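You operate a simulated robot arm through the tools that you are given. There is no shell and no other tool.

You are at the controls of a simulated robot arm. One attempt, no reset.

## Task
Top up the water can to about its 8 litres line from the water jug.
Fine: put the jug back and shut the filler lid; spill nothing. Set down upright: water jug. Where these are worked on the way, their far stop is far enough and under half their travel is too little: filler lid.

It is judged by the outcome, as a careful person would: the job done as asked, and still so three seconds after it is handed in. It fails if anything else is knocked over, pushed out of place, dropped, spilled or broken. Lids that push on must go on centred and level and be pressed home; caps that screw on are set level and turned clockwise until they are tight.

## Robot
A 7-joint arm with a two-finger parallel gripper, fixed in place. Base frame: the origin is at the foot of the arm, x ahead of it, y to its left, z up; the work surface is at about z = 803. Readings come in mm, degrees, newtons and seconds.
Its first joint turns from -166.0 to 166.0 degrees. Payload 4.4 kg.
The tool frame sits at the grasp point between the pads (the TCP): z along the fingers, y along the line on which they close. The tips reach 23 mm beyond it. Largest opening 94 mm; finger width 38, thickness 10; the body of the gripper, 54 by 96 mm, starts 39 mm behind the TCP.
Orientation is that of the tool frame in the base frame, as a unit quaternion [x, y, z, w]. With the fingers straight down and closing along the base's y, the tool's x points along the base's -x, its y along +y and its z along -z.

## Interface
- The arm moves only by the tool arm_command. Its argument "deltas" is a list of rows, each a list of 3 entries, a list of its own where there are three numbers: the turn, a rotation vector about the tool's x, y, z in degrees, then the shift along the tool's x, y, z in mm, then the finger opening in mm, from 0 to 94. In form: [[[rx, ry, rz], [tx, ty, tz], claw], ...]. A call has 1 to 20 rows; each row shifts and turns the commanded pose from where the row before left it, along the tool's axes as they then stand. Rows are played at 5 a second. More than 50 mm and 8.6 degrees between two rows, or a gripper value outside its range, and nothing of the call is played. Where a pose cannot be reached the arm comes as near as it can. A force on the tool above 90 N (or 10 N above the force at the start of the call, whichever is more), or a blocked arm, ends the call early, and 0.2 s more pass. Each finger travels about 72 mm/s and halts on what it meets, pressing with about 23 N; the grip force reading is that of the motor and also rises with nothing between the fingers. The clock runs only during rows and for 0.2 s after the last one: add rows that do not move to give the fingers time. The reply holds the time, the measured pose of the TCP, the force on the tool along the base axes, the opening and the grip force, in the units named above and with some noise, with the torque about the TCP (base axes, N m) and any sound that the robot's microphone picked up.
- Cameras (640 x 400 px; columns grow to the right, rows downward): "scene" is fixed at [51, 648.2, 1861.6]; the picture's right is [-0.36, -0.93, 0.00], its down [-0.46, 0.18, -0.87] and it looks along [0.81, -0.31, -0.49] (base axes); focal length 317 px, centre (320, 200). "wrist" rides on the gripper at [87, 16, -74] in the tool frame; the picture's right is [-0.18, 0.98, 0.00], its down [-0.58, -0.11, -0.81] and it looks along [-0.79, -0.15, 0.59] (tool axes); focal length 243 px, centre (320, 200). There is no depth. A picture from a camera that has moved, and an enlarged one, comes with that camera's place and axes in the base frame and with its lens.
- get_image(camera): a new picture of that camera. It takes no simulated time.
- enlarge(camera, box): a new picture of the part [left, top, right, bottom] of that camera's present view, enlarged. It takes no simulated time.
- close_job(): hands the job in; it is judged then, once.

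Nothing tells you positions but the pictures and the camera data. Unless the task says otherwise, let go and move clear before handing in.

The tools are called after "Request:" as a command line: name --argument value ..., lists and objects as JSON in quotes. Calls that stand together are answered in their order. arm_command: Moves the arm, as the interface text tells. Its arguments: {"type":"object","properties":{"deltas":{"type":"array"}},"required":["deltas"]} The other tools are called the same way: get_image (camera) takes a picture; enlarge (camera, box) takes an enlarged picture of a part of a camera's view; close_job () hands the job in.

At the start:

```text
time: 0.0
ee_pos: [670.2, 414.9, 1539.7]
orientation: [0.002, 1.0, 0.0, 0.0]
ft_force: [-0.1, -0.6, -0.3]
moment: [0.0, -0.01, 0.05]
opening: 94.0
gripper_force: 0.2
```

scene: 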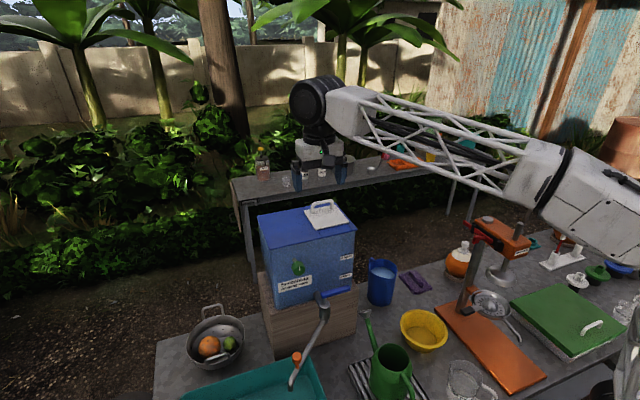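
wrist: 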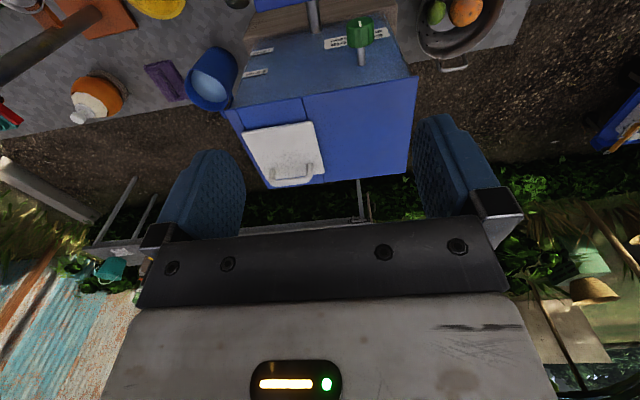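

I see a blue water can (tank) on a wooden block with a white filler lid on top, a blue jug next to it, and various other items around. First I'll look closer at everything.

Request:
enlarge --camera "scene" --box '[240, 180, 440, 320]'

Request:
enlarge --camera "scene" --box '[340, 220, 440, 320]'

Request:
enlarge --camera "wrist" --box '[160, 0, 440, 200]'

```text
2.86 times, centred on (340, 250) of scene
camera zoom: at [51.0, 648.2, 1861.6], right [-0.36, -0.93, 0.0], down [-0.46, 0.18, -0.87], along [0.81, -0.31, -0.49], focal length 907 px, centre (263, 57)
```

zoom: 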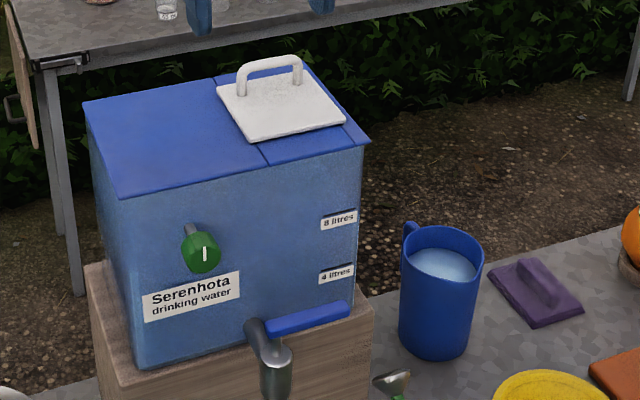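

```text
4.00 times, centred on (390, 270) of scene
camera zoom: at [51.0, 648.2, 1861.6], right [-0.36, -0.93, 0.0], down [-0.46, 0.18, -0.87], along [0.81, -0.31, -0.49], focal length 1270 px, centre (40, -80)
```

zoom: 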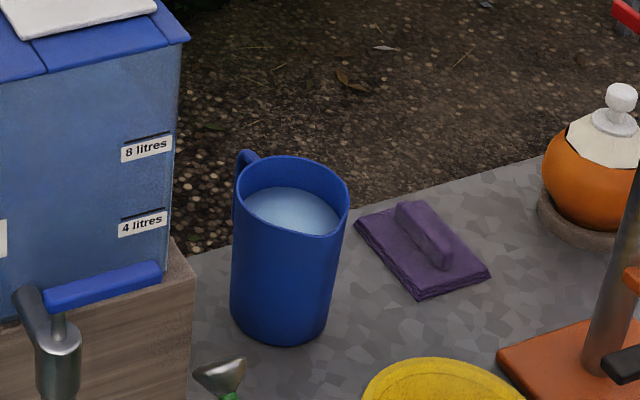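

```text
2.00 times, centred on (300, 100) of wrist
camera zoom: at [582.3, 430.9, 1613.9], right [0.19, 0.98, 0.0], down [0.58, -0.11, 0.81], along [0.79, -0.15, -0.59], focal length 485 px, centre (360, 400)
```

zoom: 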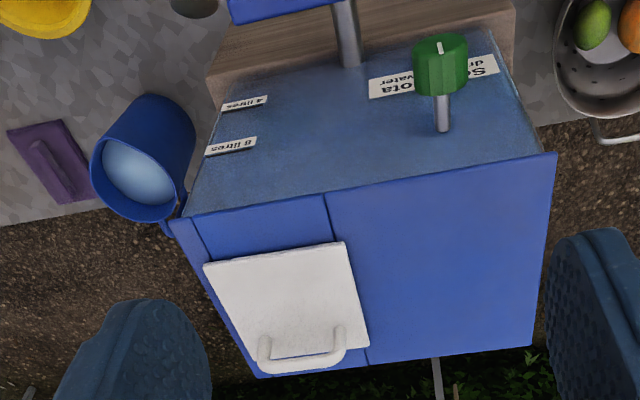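

The tank top is at about z=1299, x 762–952, y 255–528. The white lid is at x≈795–915, y≈266–377, and the jug is at about (878, 55) on the table. I'll enlarge the lid, level marks and jug further.

Request:
enlarge --camera "scene" --box '[290, 190, 360, 240]'

Request:
enlarge --camera "scene" --box '[255, 210, 365, 320]'

Request:
enlarge --camera "scene" --box '[360, 250, 410, 310]'

Request:
enlarge --camera "wrist" --box '[230, 100, 340, 200]'

Request:
enlarge --camera "wrist" --box '[170, 30, 270, 130]'

Request:
enlarge --camera "scene" --box '[230, 120, 430, 245]'

```text
8.00 times, centred on (325, 215) of scene
camera zoom: at [51.0, 648.2, 1861.6], right [-0.36, -0.93, 0.0], down [-0.46, 0.18, -0.87], along [0.81, -0.31, -0.49], focal length 2539 px, centre (280, 80)
```

zoom: 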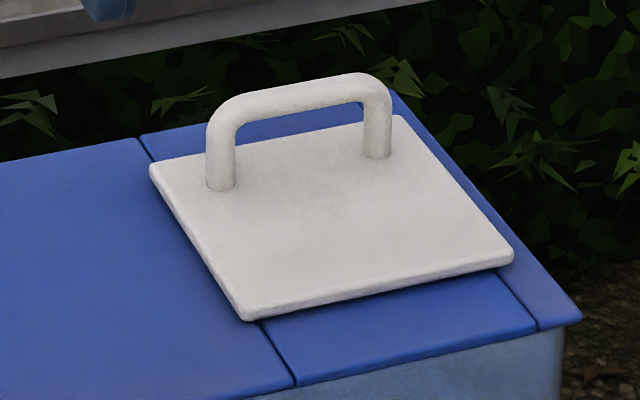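

```text
3.64 times, centred on (310, 265) of scene
camera zoom: at [51.0, 648.2, 1861.6], right [-0.36, -0.93, 0.0], down [-0.46, 0.18, -0.87], along [0.81, -0.31, -0.49], focal length 1154 px, centre (356, -36)
```

zoom: 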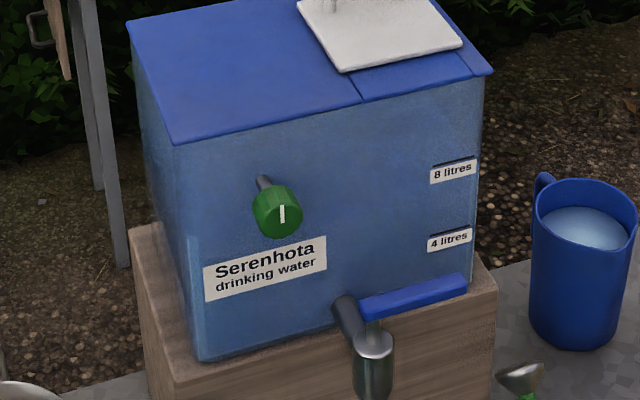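

```text
6.67 times, centred on (385, 280) of scene
camera zoom: at [51.0, 648.2, 1861.6], right [-0.36, -0.93, 0.0], down [-0.46, 0.18, -0.87], along [0.81, -0.31, -0.49], focal length 2116 px, centre (-113, -333)
```

zoom: 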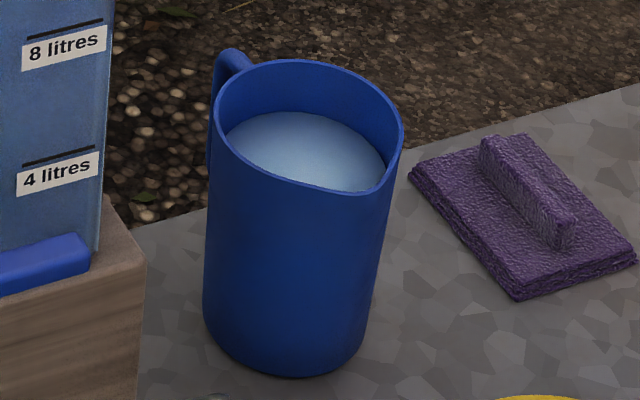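

```text
4.00 times, centred on (285, 150) of wrist
camera zoom: at [582.3, 430.9, 1613.9], right [0.19, 0.98, 0.0], down [0.58, -0.11, 0.81], along [0.79, -0.15, -0.59], focal length 970 px, centre (460, 400)
```

zoom: 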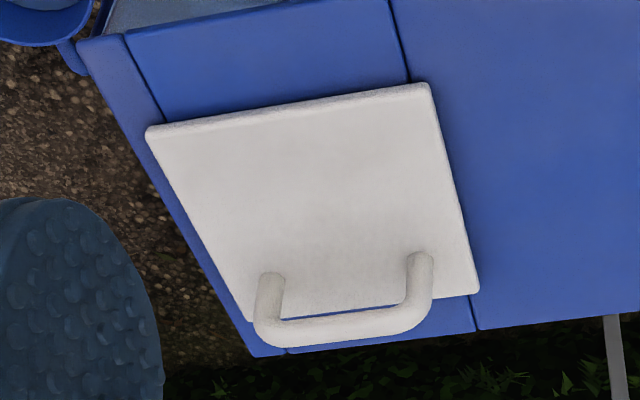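

```text
4.00 times, centred on (220, 80) of wrist
camera zoom: at [582.3, 430.9, 1613.9], right [0.19, 0.98, 0.0], down [0.58, -0.11, 0.81], along [0.79, -0.15, -0.59], focal length 970 px, centre (720, 680)
```

zoom: 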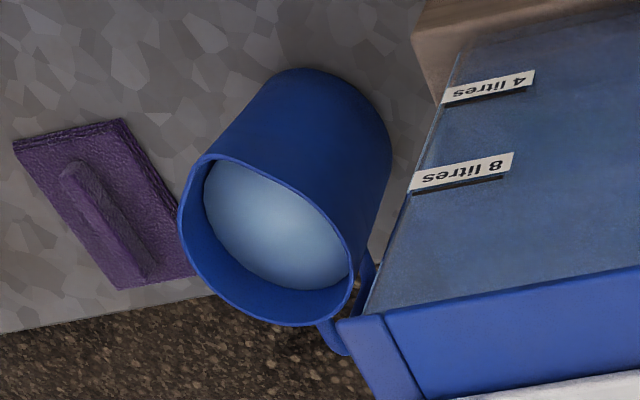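

```text
3.20 times, centred on (330, 182) of scene
camera zoom: at [51.0, 648.2, 1861.6], right [-0.36, -0.93, 0.0], down [-0.46, 0.18, -0.87], along [0.81, -0.31, -0.49], focal length 1016 px, centre (288, 256)
```

zoom: 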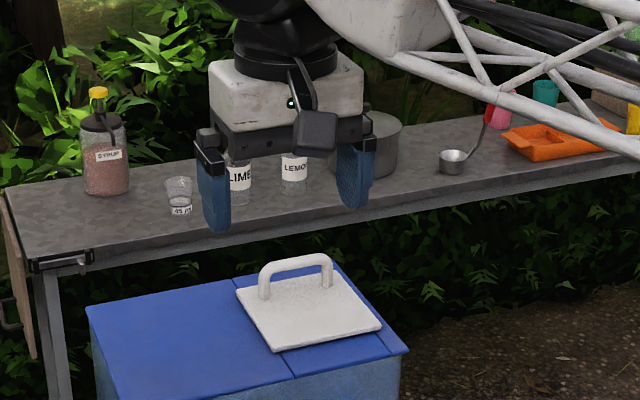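

The lid is a plate with an arched handle by its far (+x) edge, so probably it hinges at its near edge. I'll enlarge the tank's sides to look for the water level.

Request:
enlarge --camera "scene" --box '[265, 240, 325, 320]'

Request:
enlarge --camera "scene" --box '[325, 230, 365, 310]'

Request:
enlarge --camera "wrist" --box '[230, 20, 420, 110]'

```text
5.00 times, centred on (295, 280) of scene
camera zoom: at [51.0, 648.2, 1861.6], right [-0.36, -0.93, 0.0], down [-0.46, 0.18, -0.87], along [0.81, -0.31, -0.49], focal length 1587 px, centre (445, -200)
```

zoom: 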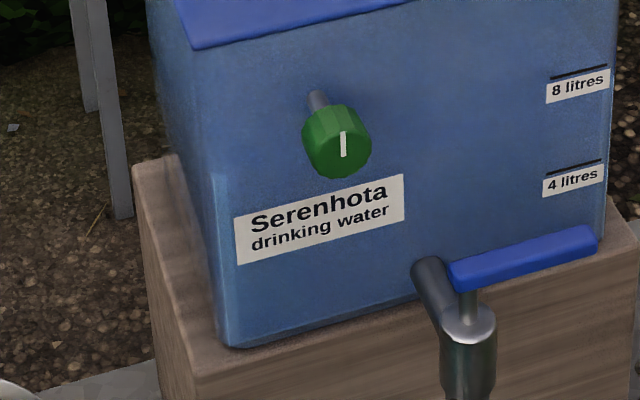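

```text
5.00 times, centred on (345, 270) of scene
camera zoom: at [51.0, 648.2, 1861.6], right [-0.36, -0.93, 0.0], down [-0.46, 0.18, -0.87], along [0.81, -0.31, -0.49], focal length 1587 px, centre (195, -150)
```

zoom: 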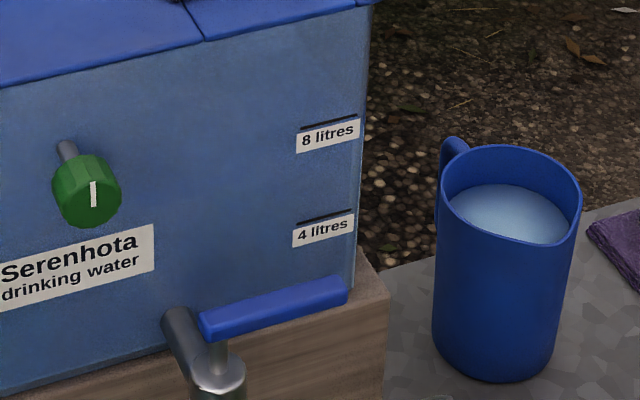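

```text
3.37 times, centred on (325, 65) of wrist
camera zoom: at [582.3, 430.9, 1613.9], right [0.19, 0.98, 0.0], down [0.58, -0.11, 0.81], along [0.79, -0.15, -0.59], focal length 817 px, centre (303, 655)
```

zoom: 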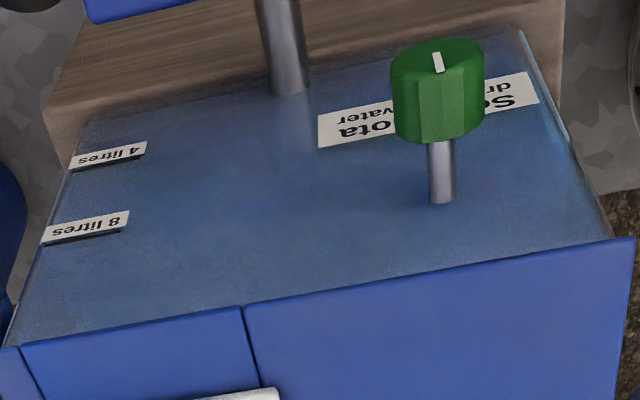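

The lighter strip at the tank's front-left edge suggests the present water level, a little under the 8 L line. I'll move the wrist camera in front of the tank at mark height for a level view.

Request:
arm_command --deltas '[[[0, 0, 0], [30, -3, 10], 94], [[0, 0, 0], [30, -3, 30], 94], [[0, 0, 0], [30, -3, 40], 94], [[0, 0, 0], [20, -3, 40], 94], [[0, 0, 0], [0, -3, 40], 94], [[0, 0, 0], [0, -3, 40], 94], [[0, 0, 0], [0, -3, 40], 94], [[0, 0, 0], [0, -3, 40], 94], [[0, 0, 0], [0, -3, 40], 94], [[0, 0, 0], [0, 0, 30], 94], [[0, 0, 0], [0, 0, 0], 94]]'

```text
time: 2.4
ee_pos: [558.8, 387.2, 1193.0]
orientation: [0.001, 1.0, 0.0, 0.0]
ft_force: [0.2, 0.4, 0.1]
moment: [0.04, 0.01, -0.04]
opening: 93.9
gripper_force: 0.1
```

Request:
get_image --camera "wrist"

Request:
get_image --camera "scene"

```text
taken
camera wrist: at [472.7, 403.8, 1266.9], right [0.19, 0.98, 0.0], down [0.58, -0.11, 0.81], along [0.79, -0.15, -0.59], focal length 243 px, centre (320, 200)
```

wrist: 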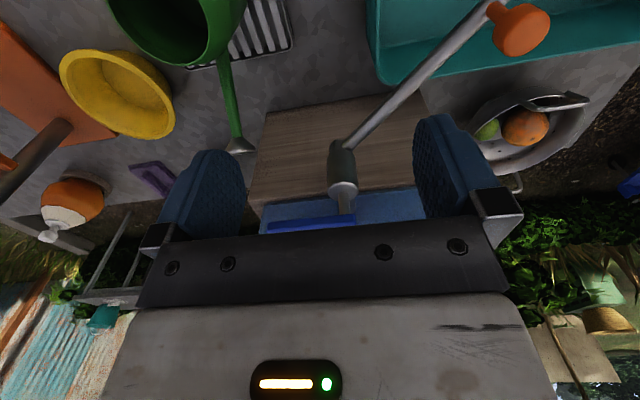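

```text
taken
```

scene: 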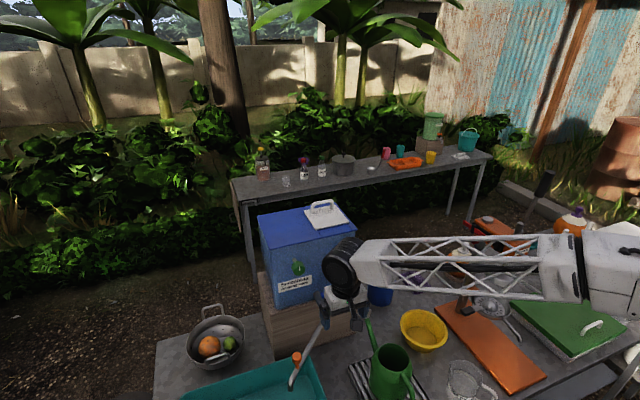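

The gripper hides the lower half of the view with the tool straight down. I'll tilt the tool forward about 60° to view the tank's front horizontally.

Request:
arm_command --deltas '[[[0, 0, 0], [-13, 0, -34], 94], [[0, 0, 0], [-13, 0, -34], 94], [[0, -8, 0], [0, 0, 0], 94], [[0, -8, 0], [0, 0, 0], 94], [[0, -8, 0], [0, 0, 0], 94], [[0, -8, 0], [0, 0, 0], 94], [[0, -8, 0], [0, 0, 0], 94], [[0, -8, 0], [0, 0, 0], 94], [[0, -8, 0], [0, 0, 0], 94], [[0, -8, 0], [0, 0, 0], 94], [[0, 0, 0], [0, 0, 0], 94]]'

Request:
get_image --camera "wrist"

```text
time: 4.8
ee_pos: [585.1, 388.0, 1258.3]
orientation: [0.0, 0.848, 0.001, 0.531]
ft_force: [-1.3, -0.4, -0.9]
moment: [0.02, -0.02, -0.02]
opening: 94.0
gripper_force: 0.0
```

```text
taken
camera wrist: at [480.4, 404.0, 1213.2], right [0.08, 0.98, 0.17], down [-0.47, -0.11, 0.88], along [0.88, -0.15, 0.45], focal length 243 px, centre (320, 200)
```

wrist: 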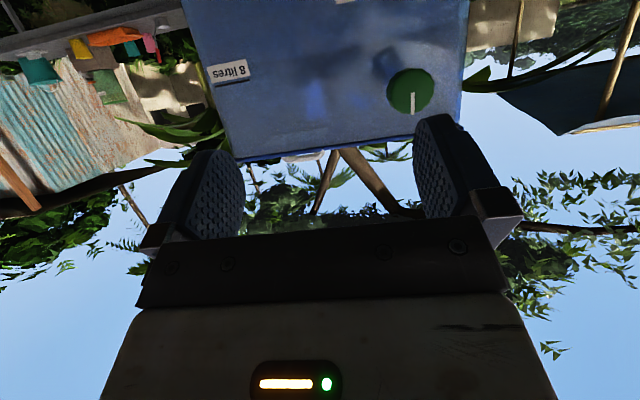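

Request:
enlarge --camera "wrist" --box '[180, 0, 480, 170]'

Request:
enlarge --camera "wrist" --box '[190, 30, 290, 170]'

```text
2.13 times, centred on (330, 85) of wrist
camera zoom: at [480.4, 404.0, 1213.2], right [0.08, 0.98, 0.17], down [-0.47, -0.11, 0.88], along [0.88, -0.15, 0.45], focal length 518 px, centre (299, 445)
```

zoom: 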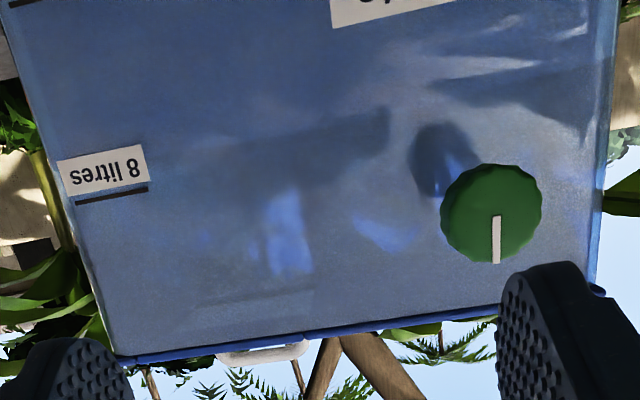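

```text
2.86 times, centred on (240, 100) of wrist
camera zoom: at [480.4, 404.0, 1213.2], right [0.08, 0.98, 0.17], down [-0.47, -0.11, 0.88], along [0.88, -0.15, 0.45], focal length 693 px, centre (549, 486)
```

zoom: 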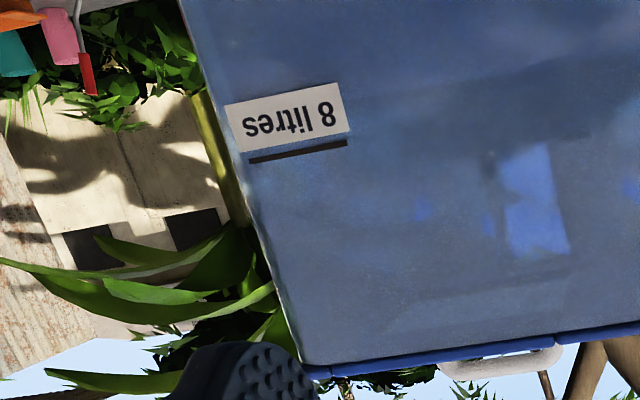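

The front shows mostly reflections from here. I'll enlarge the tank's right (in image) edge where the strip should be.

Request:
enlarge --camera "wrist" --box '[400, 0, 480, 130]'

Request:
enlarge --camera "wrist" --box '[180, 0, 290, 80]'

Request:
enlarge --camera "scene" --box '[255, 220, 315, 310]'

```text
3.08 times, centred on (440, 65) of wrist
camera zoom: at [480.4, 404.0, 1213.2], right [0.08, 0.98, 0.17], down [-0.47, -0.11, 0.88], along [0.88, -0.15, 0.45], focal length 746 px, centre (-49, 615)
```

zoom: 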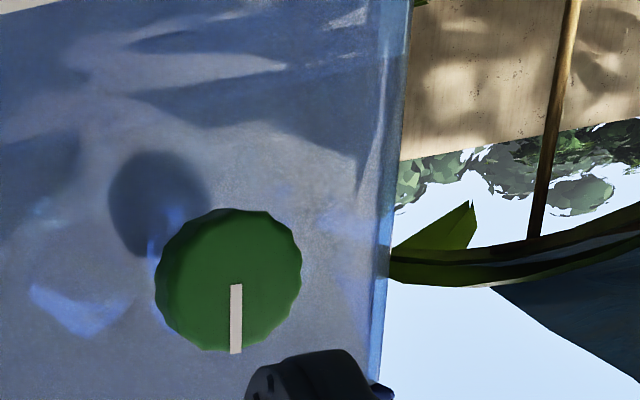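

```text
5.00 times, centred on (235, 40) of wrist
camera zoom: at [480.4, 404.0, 1213.2], right [0.08, 0.98, 0.17], down [-0.47, -0.11, 0.88], along [0.88, -0.15, 0.45], focal length 1213 px, centre (745, 1000)
```

zoom: 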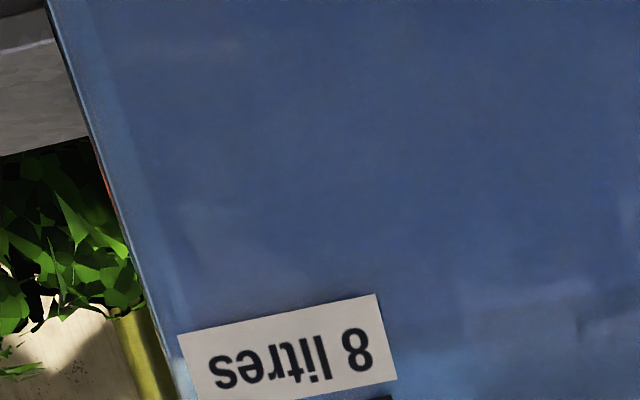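

```text
4.44 times, centred on (285, 265) of scene
camera zoom: at [51.0, 648.2, 1861.6], right [-0.36, -0.93, 0.0], down [-0.46, 0.18, -0.87], along [0.81, -0.31, -0.49], focal length 1411 px, centre (476, -89)
```

zoom: 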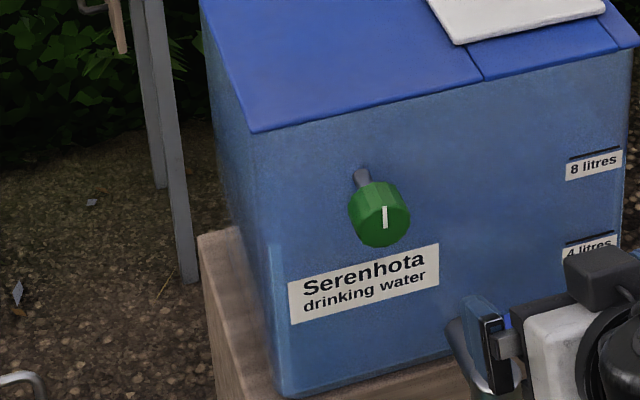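

The strip is best seen from the scene camera. I'll zoom tightly on its top and on the 8 L line to fix the baseline.

Request:
enlarge --camera "scene" --box '[267, 250, 299, 285]'

Request:
enlarge --camera "scene" --box '[325, 240, 365, 270]'

```text
11.43 times, centred on (283, 268) of scene
camera zoom: at [51.0, 648.2, 1861.6], right [-0.36, -0.93, 0.0], down [-0.46, 0.18, -0.87], along [0.81, -0.31, -0.49], focal length 3628 px, centre (743, -571)
```

zoom: 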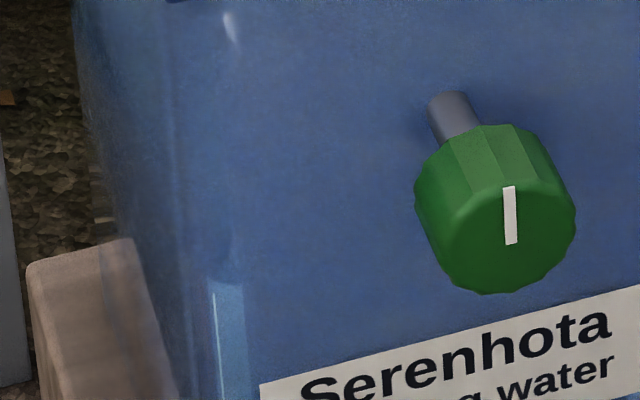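

```text
13.33 times, centred on (345, 255) of scene
camera zoom: at [51.0, 648.2, 1861.6], right [-0.36, -0.93, 0.0], down [-0.46, 0.18, -0.87], along [0.81, -0.31, -0.49], focal length 4232 px, centre (-13, -533)
```

zoom: 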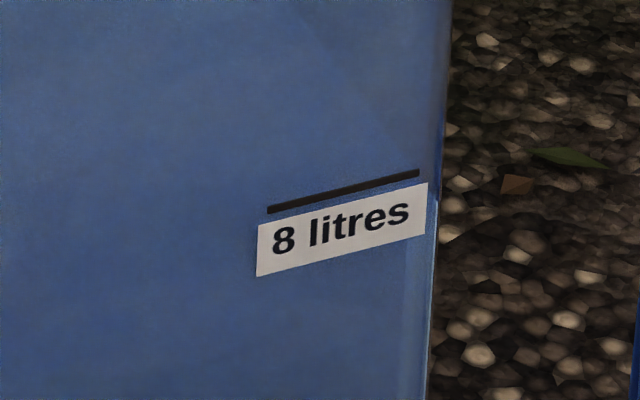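

The level looks roughly 8–12 mm under the 8 L line, which is about 7.5 L, so only part of the jug is needed. Next I'll untilt, rise above the tank and look at the lid closely.

Request:
arm_command --deltas '[[[0, 8, 0], [0, 0, 0], 94], [[0, 8, 0], [0, 0, 0], 94], [[0, 8, 0], [0, 0, 0], 94], [[0, 8, 0], [0, 0, 0], 94], [[0, 8, 0], [0, 0, 0], 94], [[0, 8, 0], [0, 0, 0], 94], [[0, 8, 0], [0, 0, 0], 94], [[0, 8, 0], [0, 0, 0], 94], [[0, 0, 0], [0, 0, -40], 94], [[0, 0, 0], [0, 0, -40], 94], [[0, 0, 0], [0, 0, -40], 94], [[0, 0, 0], [0, 0, -40], 94], [[0, 0, 0], [0, 0, -40], 94], [[0, 0, 0], [-30, -15, -40], 94], [[0, 0, 0], [-40, -20, 0], 94], [[0, 0, 0], [-40, -20, 0], 94], [[0, 0, 0], [0, 0, 0], 94]]'

Request:
get_image --camera "wrist"

Request:
get_image --camera "scene"

```text
refused: row 14 steps farther than a row can; nothing moved
```

```text
taken
camera wrist: at [480.4, 404.0, 1213.2], right [0.08, 0.98, 0.17], down [-0.47, -0.11, 0.88], along [0.88, -0.15, 0.45], focal length 243 px, centre (320, 200)
```

wrist: 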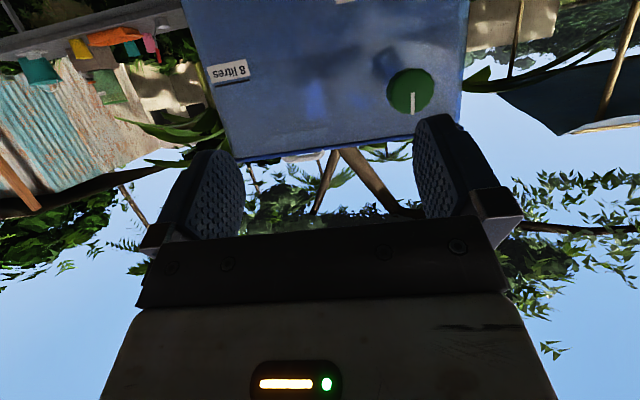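

```text
taken
```

scene: 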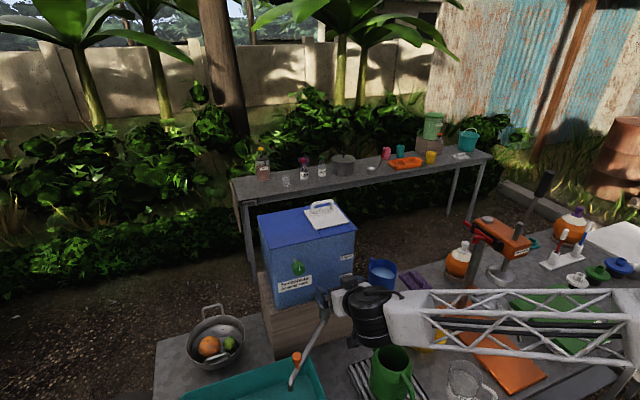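

The call was refused because one row's step was over 50 mm. I'll repeat it with smaller steps.

Request:
arm_command --deltas '[[[0, 8, 0], [0, 0, 0], 94], [[0, 8, 0], [0, 0, 0], 94], [[0, 8, 0], [0, 0, 0], 94], [[0, 8, 0], [0, 0, 0], 94], [[0, 8, 0], [0, 0, 0], 94], [[0, 8, 0], [0, 0, 0], 94], [[0, 8, 0], [0, 0, 0], 94], [[0, 8, 0], [0, 0, 0], 94], [[0, 0, 0], [0, 0, -40], 94], [[0, 0, 0], [0, 0, -40], 94], [[0, 0, 0], [0, 0, -40], 94], [[0, 0, 0], [0, 0, -40], 94], [[0, 0, 0], [0, 0, -40], 94], [[0, 0, 0], [0, 0, -40], 94], [[0, 0, 0], [-38, -18, 0], 94], [[0, 0, 0], [-38, -18, 0], 94], [[0, 0, 0], [-38, -18, 0], 94], [[0, 0, 0], [0, 0, 0], 94]]'

Request:
get_image --camera "wrist"

```text
time: 8.6
ee_pos: [701.7, 335.7, 1499.0]
orientation: [0.001, 1.0, 0.0, 0.0]
ft_force: [-0.5, 0.8, 0.0]
moment: [0.01, 0.0, -0.02]
opening: 94.1
gripper_force: 0.0
```

```text
taken
camera wrist: at [614.2, 350.6, 1572.4], right [0.19, 0.98, 0.0], down [0.58, -0.11, 0.81], along [0.79, -0.15, -0.59], focal length 243 px, centre (320, 200)
```

wrist: 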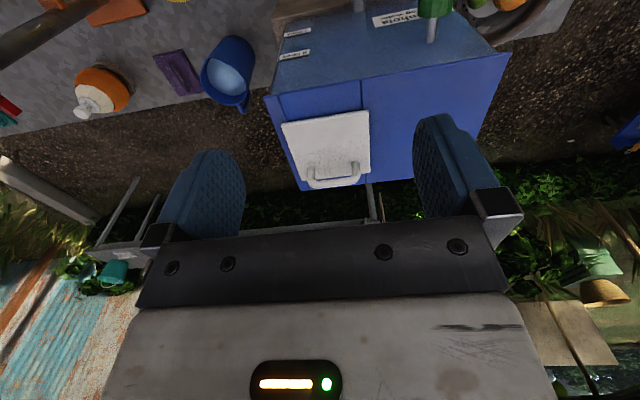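

Request:
enlarge --camera "wrist" --box '[270, 80, 390, 200]'

Request:
enlarge --camera "wrist" --box '[190, 25, 270, 125]'

```text
3.33 times, centred on (330, 140) of wrist
camera zoom: at [614.2, 350.6, 1572.4], right [0.19, 0.98, 0.0], down [0.58, -0.11, 0.81], along [0.79, -0.15, -0.59], focal length 809 px, centre (287, 400)
```

zoom: 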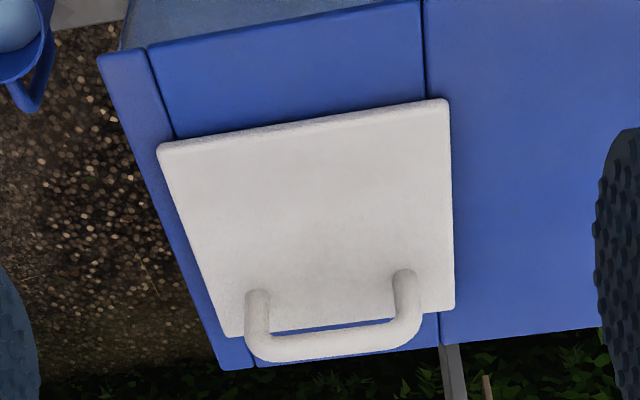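

```text
4.00 times, centred on (230, 75) of wrist
camera zoom: at [614.2, 350.6, 1572.4], right [0.19, 0.98, 0.0], down [0.58, -0.11, 0.81], along [0.79, -0.15, -0.59], focal length 970 px, centre (680, 700)
```

zoom: 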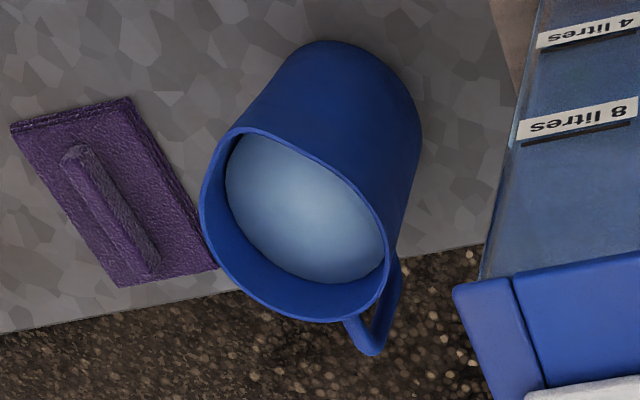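

The lid spans x≈796–914, y≈263–375, and its handle bar is at x≈889, y≈318, z≈1345. The jug is at about (878, 56) with its handle pointing +x to about x≈976. I'll now test turning the wrist 90°.

Request:
arm_command --deltas '[[[0, 0, -8], [0, 0, 0], 94], [[0, 0, -8], [0, 0, 0], 94], [[0, 0, -8], [0, 0, 0], 94], [[0, 0, -8], [0, 0, 0], 94], [[0, 0, -8], [0, 0, 0], 94], [[0, 0, -8], [0, 0, 0], 94], [[0, 0, -8], [0, 0, 0], 94], [[0, 0, -8], [0, 0, 0], 94], [[0, 0, -8], [0, 0, 0], 94], [[0, 0, -8], [0, 0, 0], 94], [[0, 0, -8], [0, 0, 0], 94], [[0, 0, -2], [0, 0, 0], 94], [[0, 0, 0], [0, 0, 0], 94]]'

Request:
get_image --camera "wrist"

Request:
get_image --camera "scene"

```text
time: 11.4
ee_pos: [699.2, 333.3, 1498.8]
orientation: [0.707, -0.707, 0.0, 0.0]
ft_force: [0.0, 0.5, 0.3]
moment: [0.02, -0.02, -0.01]
opening: 94.1
gripper_force: 0.0
```

```text
taken
camera wrist: at [682.7, 246.7, 1571.8], right [-0.98, 0.18, 0.0], down [0.11, 0.58, 0.81], along [0.15, 0.79, -0.59], focal length 243 px, centre (320, 200)
```

wrist: 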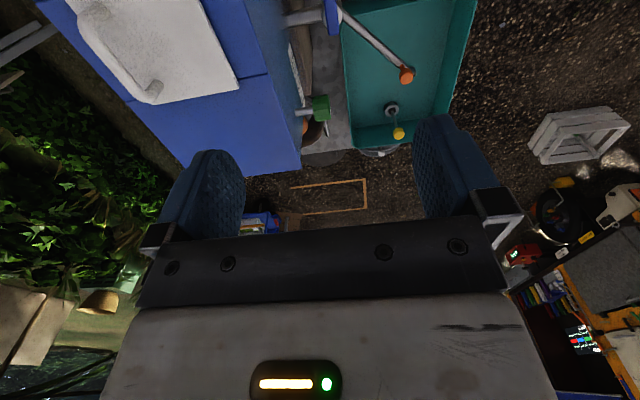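

```text
taken
```

scene: 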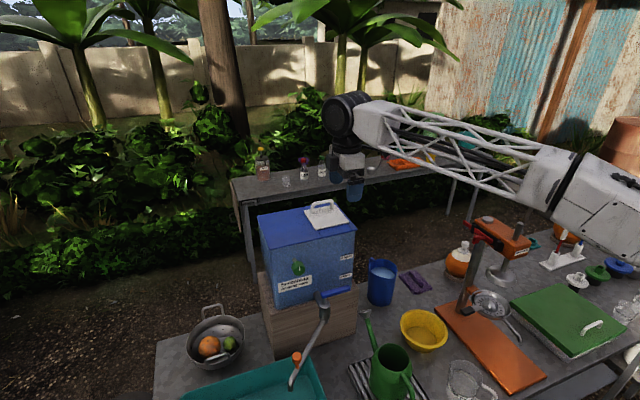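

A 90° turn works. I'll test the further turn to 180°, which I'd want when grasping the jug.

Request:
arm_command --deltas '[[[0, 0, -8], [0, 0, 0], 94], [[0, 0, -8], [0, 0, 0], 94], [[0, 0, -8], [0, 0, 0], 94], [[0, 0, -8], [0, 0, 0], 94], [[0, 0, -8], [0, 0, 0], 94], [[0, 0, -8], [0, 0, 0], 94], [[0, 0, -8], [0, 0, 0], 94], [[0, 0, -8], [0, 0, 0], 94], [[0, 0, -8], [0, 0, 0], 94], [[0, 0, -8], [0, 0, 0], 94], [[0, 0, -8], [0, 0, 0], 94], [[0, 0, -2], [0, 0, 0], 94], [[0, 0, 0], [0, 0, 0], 94]]'

Request:
get_image --camera "wrist"

Request:
get_image --camera "scene"

```text
time: 14.2
ee_pos: [699.2, 332.9, 1496.9]
orientation: [1.0, 0.0, 0.0, 0.0]
ft_force: [0.0, -0.2, -0.4]
moment: [0.0, 0.01, 0.0]
opening: 94.1
gripper_force: 0.1
```

```text
taken
camera wrist: at [785.2, 317.7, 1571.1], right [-0.18, -0.98, 0.0], down [-0.58, 0.11, 0.81], along [-0.79, 0.15, -0.59], focal length 243 px, centre (320, 200)
```

wrist: 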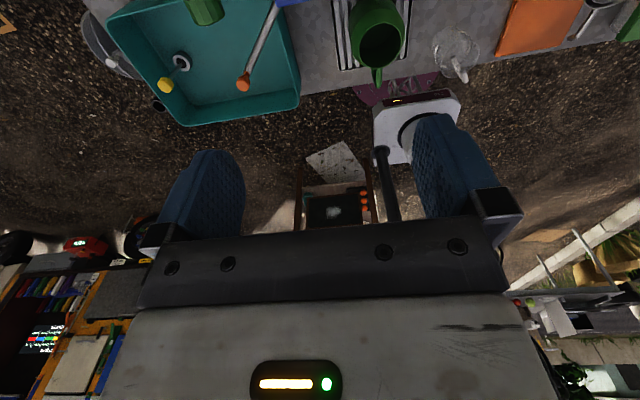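

```text
taken
```

scene: 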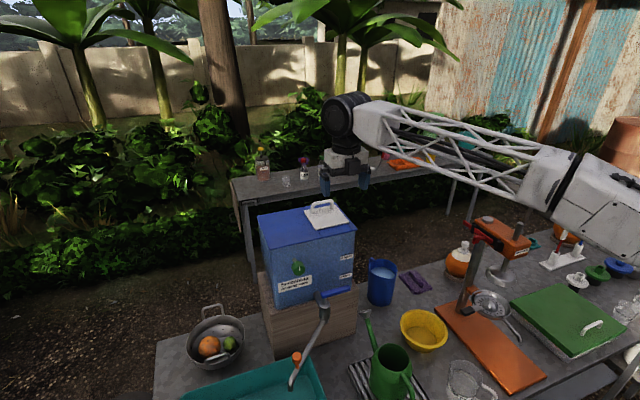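

Turning 180° also works. Now I'll turn back to the 90° yaw, with fingers closing along x, and hover above the lid handle.

Request:
arm_command --deltas '[[[0, 0, 8], [0, 0, 0], 94], [[0, 0, 8], [0, 0, 0], 94], [[0, 0, 8], [0, 0, 0], 94], [[0, 0, 8], [0, 0, 0], 94], [[0, 0, 8], [0, 0, 0], 94], [[0, 0, 8], [0, 0, 0], 94], [[0, 0, 8], [0, 0, 0], 94], [[0, 0, 8], [0, 0, 0], 94], [[0, 0, 8], [0, 0, 0], 94], [[0, 0, 8], [0, 0, 0], 94], [[0, 0, 8], [0, 0, 0], 94], [[0, 0, 2], [0, 0, 0], 60], [[0, 0, 0], [3, -38, 0], 60], [[0, 0, 0], [3, -38, 0], 60], [[0, 0, 0], [3, -38, 0], 60], [[0, 0, 0], [3, -38, 0], 60], [[0, 0, 0], [3, -38, 0], 60], [[0, 0, 0], [0, 0, 35], 60], [[0, 0, 0], [0, 0, 35], 60], [[0, 0, 0], [0, 0, 0], 60]]'

Request:
get_image --camera "wrist"

Request:
get_image --camera "scene"

```text
time: 18.4
ee_pos: [891.4, 317.1, 1428.0]
orientation: [-0.707, 0.708, -0.001, 0.0]
ft_force: [0.2, 0.2, -0.3]
moment: [0.02, -0.01, -0.04]
opening: 60.1
gripper_force: 0.0
```

```text
taken
camera wrist: at [874.7, 231.1, 1502.0], right [-0.98, 0.19, 0.0], down [0.11, 0.58, 0.81], along [0.15, 0.79, -0.59], focal length 243 px, centre (320, 200)
```

wrist: 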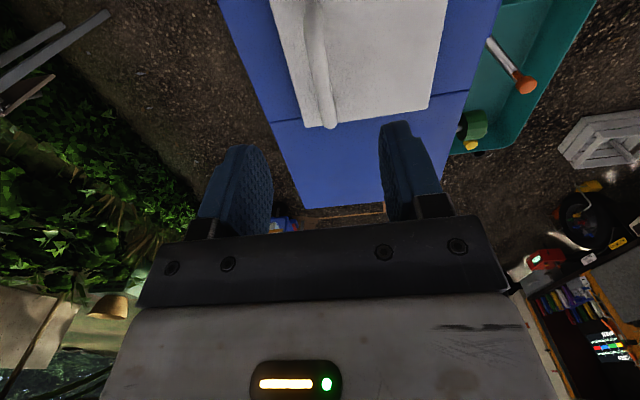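

```text
taken
```

scene: 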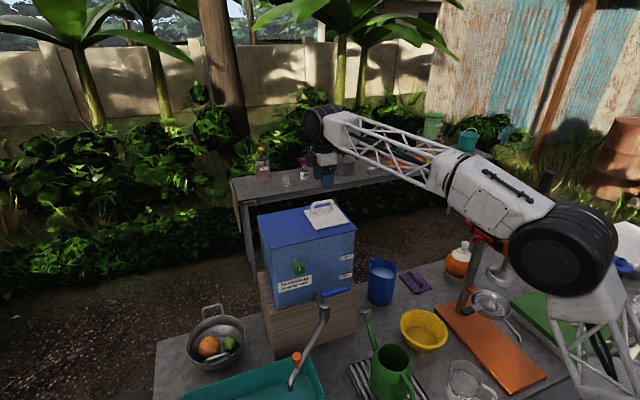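

The bar lies between the fingers at x≈890. I'll descend to the handle.

Request:
arm_command --deltas '[[[0, 0, 0], [0, 0, 30], 60], [[0, 0, 0], [0, 0, 25], 60], [[0, 0, 0], [0, 0, 15], 60], [[0, 0, 0], [0, 0, 10], 60], [[0, 0, 0], [0, 0, 0], 60]]'

Request:
get_image --camera "wrist"

Request:
enlarge --camera "scene" --box '[285, 170, 375, 240]'

```text
time: 19.6
ee_pos: [887.8, 315.1, 1350.9]
orientation: [-0.706, 0.708, 0.001, -0.001]
ft_force: [0.2, -0.5, 0.7]
moment: [0.0, 0.02, -0.01]
opening: 59.7
gripper_force: 0.0
```

```text
taken
camera wrist: at [871.6, 229.4, 1423.7], right [-0.98, 0.19, 0.0], down [0.11, 0.58, 0.81], along [0.15, 0.79, -0.59], focal length 243 px, centre (320, 200)
```

wrist: 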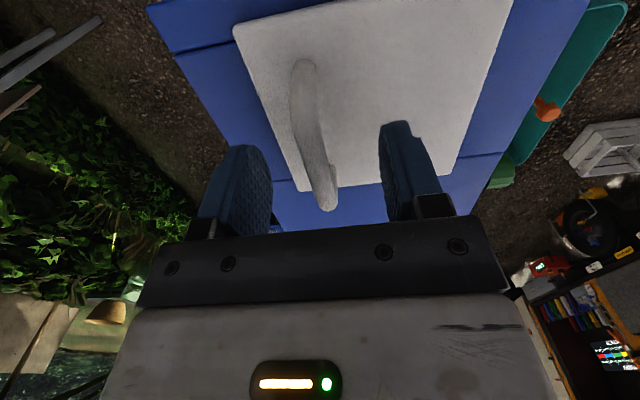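

```text
5.71 times, centred on (330, 205) of scene
camera zoom: at [51.0, 648.2, 1861.6], right [-0.36, -0.93, 0.0], down [-0.46, 0.18, -0.87], along [0.81, -0.31, -0.49], focal length 1814 px, centre (263, 171)
```

zoom: 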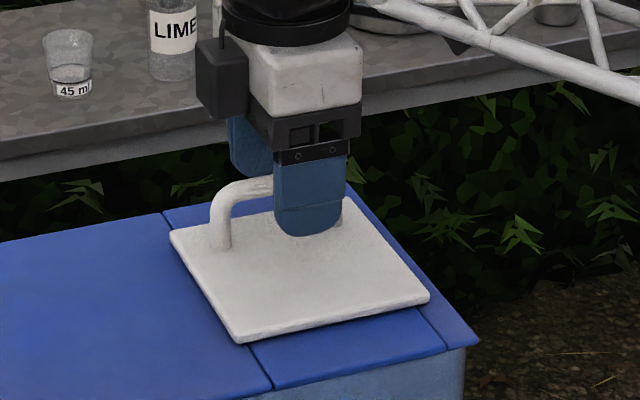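

The bar is centred between the fingers. I'll drop 5 mm more and close on it.

Request:
arm_command --deltas '[[[0, 0, 0], [0, 0, 5], 60], [[0, 0, 0], [0, 0, 0], 30], [[0, 0, 0], [0, 0, 0], 10], [[0, 0, 0], [0, 0, 0], 5], [[0, 0, 0], [0, 0, 0], 5]]'

Request:
get_image --camera "wrist"

```text
time: 20.8
ee_pos: [889.4, 317.9, 1343.8]
orientation: [-0.706, 0.708, 0.0, 0.0]
ft_force: [16.8, -1.0, 7.3]
moment: [-0.01, -0.1, 0.08]
opening: 12.8
gripper_force: 8.6
```

```text
taken
camera wrist: at [872.1, 229.7, 1418.2], right [-0.98, 0.19, 0.0], down [0.11, 0.58, 0.81], along [0.15, 0.79, -0.59], focal length 243 px, centre (320, 200)
```

wrist: 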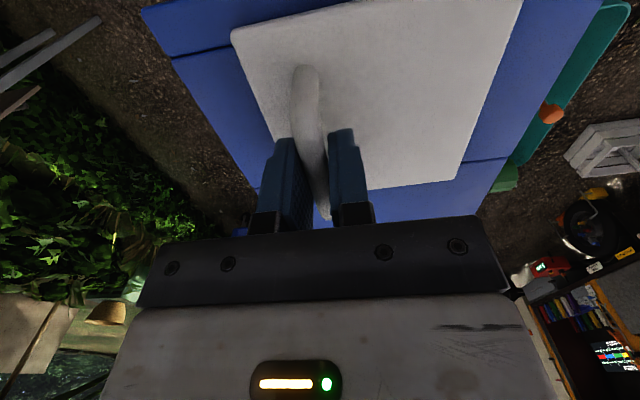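

The bar is gripped at 12.8 mm. Now a small test lift along the arc expected for a hinge at the near edge.

Request:
arm_command --deltas '[[[0, 0, 0], [0, 2.4, -4.8], 5], [[0, 0, 0], [0, 2.6, -4.7], 5], [[0, 0, 0], [0, 0, 0], 5]]'

Request:
enlarge --camera "scene" --box '[285, 170, 375, 240]'

Request:
get_image --camera "wrist"

```text
time: 21.6
ee_pos: [884.1, 316.2, 1353.3]
orientation: [-0.707, 0.708, 0.0, 0.001]
ft_force: [12.3, -7.7, 7.9]
moment: [-0.11, 0.0, 0.22]
opening: 10.8
gripper_force: 44.9
```

```text
5.71 times, centred on (330, 205) of scene
camera zoom: at [51.0, 648.2, 1861.6], right [-0.36, -0.93, 0.0], down [-0.46, 0.18, -0.87], along [0.81, -0.31, -0.49], focal length 1814 px, centre (263, 171)
```

zoom: 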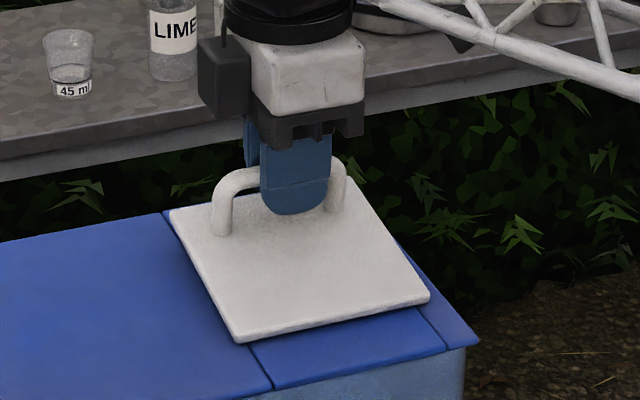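

```text
taken
camera wrist: at [867.0, 229.8, 1426.8], right [-0.98, 0.19, 0.0], down [0.11, 0.58, 0.81], along [0.15, 0.79, -0.59], focal length 243 px, centre (320, 200)
```

wrist: 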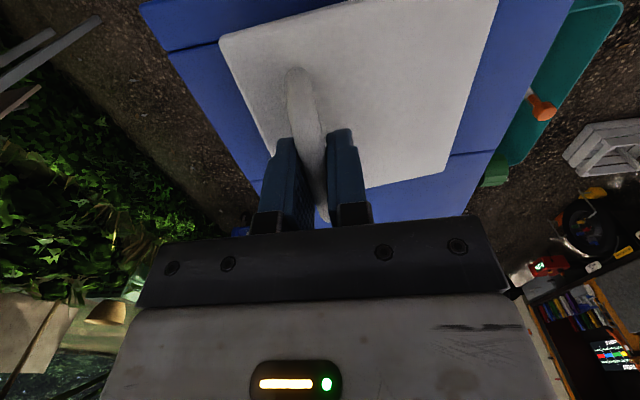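

The far edge rises and the near edge stays, so the hinge is at the near edge. I'll continue along the arc.

Request:
arm_command --deltas '[[[0, 0, 0], [0, 3.87, -6.02], 5], [[0, 0, 0], [0, 4.29, -5.73], 5], [[0, 0, 0], [0, 4.67, -5.41], 5], [[0, 0, 0], [0, 5.04, -5.08], 5], [[0, 0, 0], [0, 5.39, -4.71], 5], [[0, 0, 0], [0, 5.7, -4.33], 5], [[0, 0, 0], [0, 5.98, -3.92], 5], [[0, 0, 0], [0, 0, 0], 5]]'

Request:
enlarge --camera "scene" --box '[275, 150, 375, 240]'

Request:
get_image --camera "wrist"

```text
time: 23.4
ee_pos: [850.0, 318.6, 1385.5]
orientation: [0.707, -0.707, -0.001, 0.001]
ft_force: [-13.7, -8.6, -24.8]
moment: [0.13, -0.02, 0.08]
opening: 10.9
gripper_force: 45.4
```

```text
4.44 times, centred on (325, 195) of scene
camera zoom: at [51.0, 648.2, 1861.6], right [-0.36, -0.93, 0.0], down [-0.46, 0.18, -0.87], along [0.81, -0.31, -0.49], focal length 1411 px, centre (298, 222)
```

zoom: 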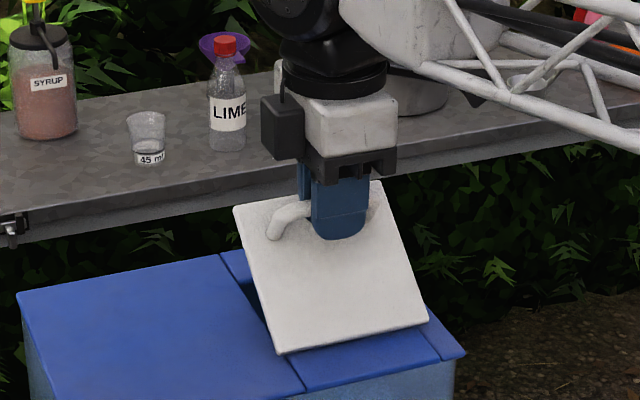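

```text
taken
camera wrist: at [833.0, 231.3, 1459.4], right [-0.98, 0.18, 0.0], down [0.11, 0.58, 0.81], along [0.15, 0.79, -0.59], focal length 243 px, centre (320, 200)
```

wrist: 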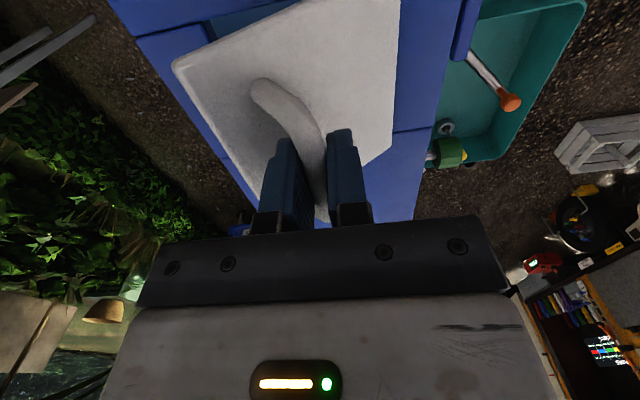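

It opens as expected, with a slight outward pull on the tool. I'll tighten the arc a little and go on.

Request:
arm_command --deltas '[[[0, 0, 0], [0, 6.5, 0.3], 5], [[0, 0, 0], [0, 6.36, -2.79], 5], [[0, 0, 0], [0, 6.54, -2.34], 5], [[0, 0, 0], [0, 6.69, -1.88], 5], [[0, 0, 0], [0, 6.79, -1.41], 5], [[0, 0, 0], [0, 0, 0], 5]]'

Request:
enlarge --camera "scene" --box '[275, 150, 375, 240]'

```text
time: 24.8
ee_pos: [817.4, 317.9, 1396.6]
orientation: [-0.707, 0.708, -0.001, 0.0]
ft_force: [3.2, 0.4, 24.6]
moment: [-0.05, 0.02, 0.2]
opening: 11.1
gripper_force: 44.8
```

```text
4.44 times, centred on (325, 195) of scene
camera zoom: at [51.0, 648.2, 1861.6], right [-0.36, -0.93, 0.0], down [-0.46, 0.18, -0.87], along [0.81, -0.31, -0.49], focal length 1411 px, centre (298, 222)
```

zoom: 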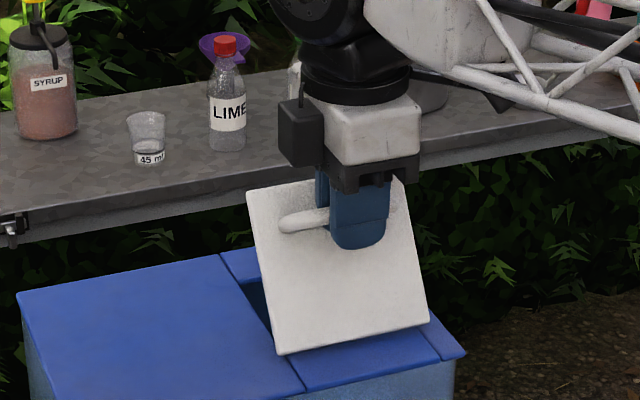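

Now I'm slightly inside the arc, so I'll widen it by about 1.5 mm and continue.

Request:
arm_command --deltas '[[[0, 0, 0], [0, 6.52, -2.4], 5], [[0, 0, 0], [0, 7.07, -0.46], 5], [[0, 0, 0], [0, 7.08, 0.04], 5], [[0, 0, 0], [0, 7.07, 0.53], 5], [[0, 0, 0], [0, 7.01, 1.03], 5], [[0, 0, 0], [0, 0, 0], 5]]'

Request:
enlarge --camera "scene" --box '[275, 150, 375, 240]'

Request:
get_image --camera "wrist"

```text
time: 26.2
ee_pos: [782.6, 317.9, 1394.3]
orientation: [-0.707, 0.708, 0.001, -0.001]
ft_force: [2.0, -12.3, -16.3]
moment: [-0.03, 0.06, 0.14]
opening: 10.8
gripper_force: 45.0
```

```text
4.44 times, centred on (325, 195) of scene
camera zoom: at [51.0, 648.2, 1861.6], right [-0.36, -0.93, 0.0], down [-0.46, 0.18, -0.87], along [0.81, -0.31, -0.49], focal length 1411 px, centre (298, 222)
```

zoom: 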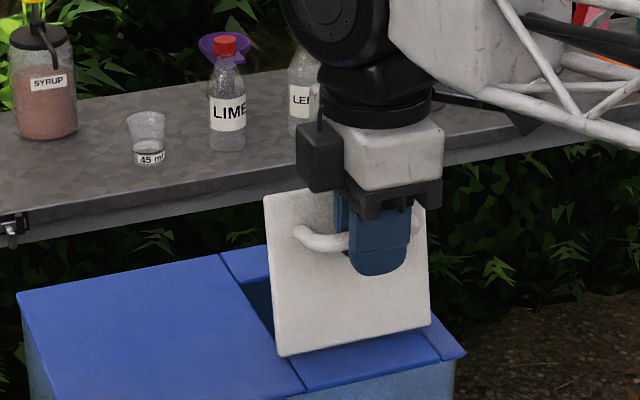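

```text
taken
camera wrist: at [765.3, 231.6, 1469.1], right [-0.98, 0.19, 0.0], down [0.11, 0.58, 0.81], along [0.15, 0.79, -0.59], focal length 243 px, centre (320, 200)
```

wrist: 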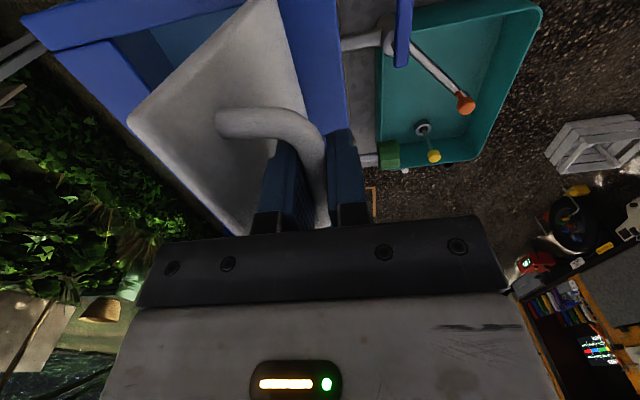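

About 73° open now. Continuing toward the far stop.

Request:
arm_command --deltas '[[[0, 0, 0], [0.5, 6.92, 2.5], 5], [[0, 0, 0], [0, 6.8, 1.98], 5], [[0, 0, 0], [0, 6.64, 2.46], 5], [[0, 0, 0], [0, 6.46, 2.92], 5], [[0, 0, 0], [0, 0, 0], 5]]'

Request:
enlarge --camera "scene" --box '[275, 150, 375, 240]'

Request:
get_image --camera "wrist"

```text
time: 26.9
ee_pos: [771.7, 318.5, 1392.5]
orientation: [-0.706, 0.708, -0.002, 0.005]
ft_force: [75.7, 18.5, 10.9]
moment: [0.07, -0.25, 0.54]
opening: 11.2
gripper_force: 45.3
stopped in row 3: the force on the tool passed its limit at 96 N (the readings are from after the stop); the commanded pose is now the measured one
```

```text
4.44 times, centred on (325, 195) of scene
camera zoom: at [51.0, 648.2, 1861.6], right [-0.36, -0.93, 0.0], down [-0.46, 0.18, -0.87], along [0.81, -0.31, -0.49], focal length 1411 px, centre (298, 222)
```

zoom: 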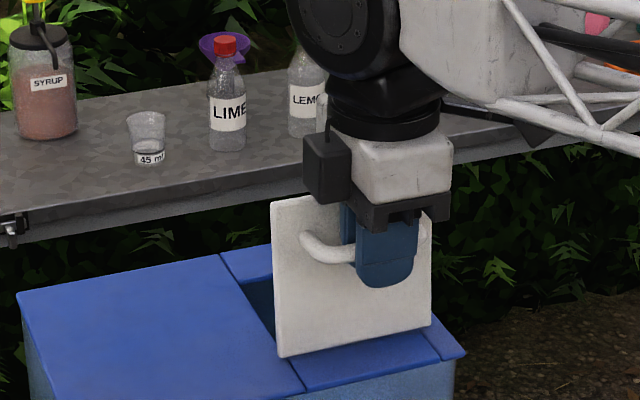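

```text
taken
camera wrist: at [753.2, 231.4, 1466.2], right [-0.98, 0.19, -0.01], down [0.1, 0.58, 0.81], along [0.16, 0.79, -0.59], focal length 243 px, centre (320, 200)
```

wrist: 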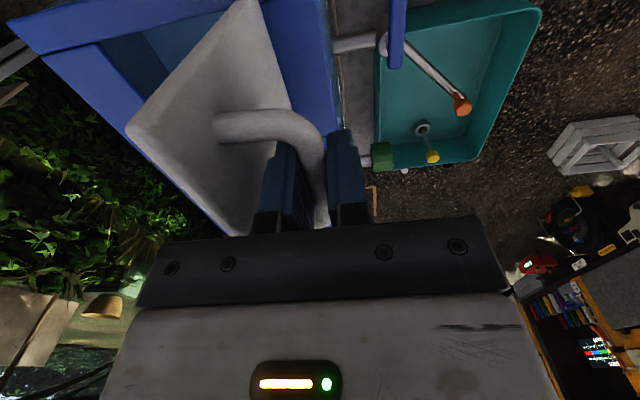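

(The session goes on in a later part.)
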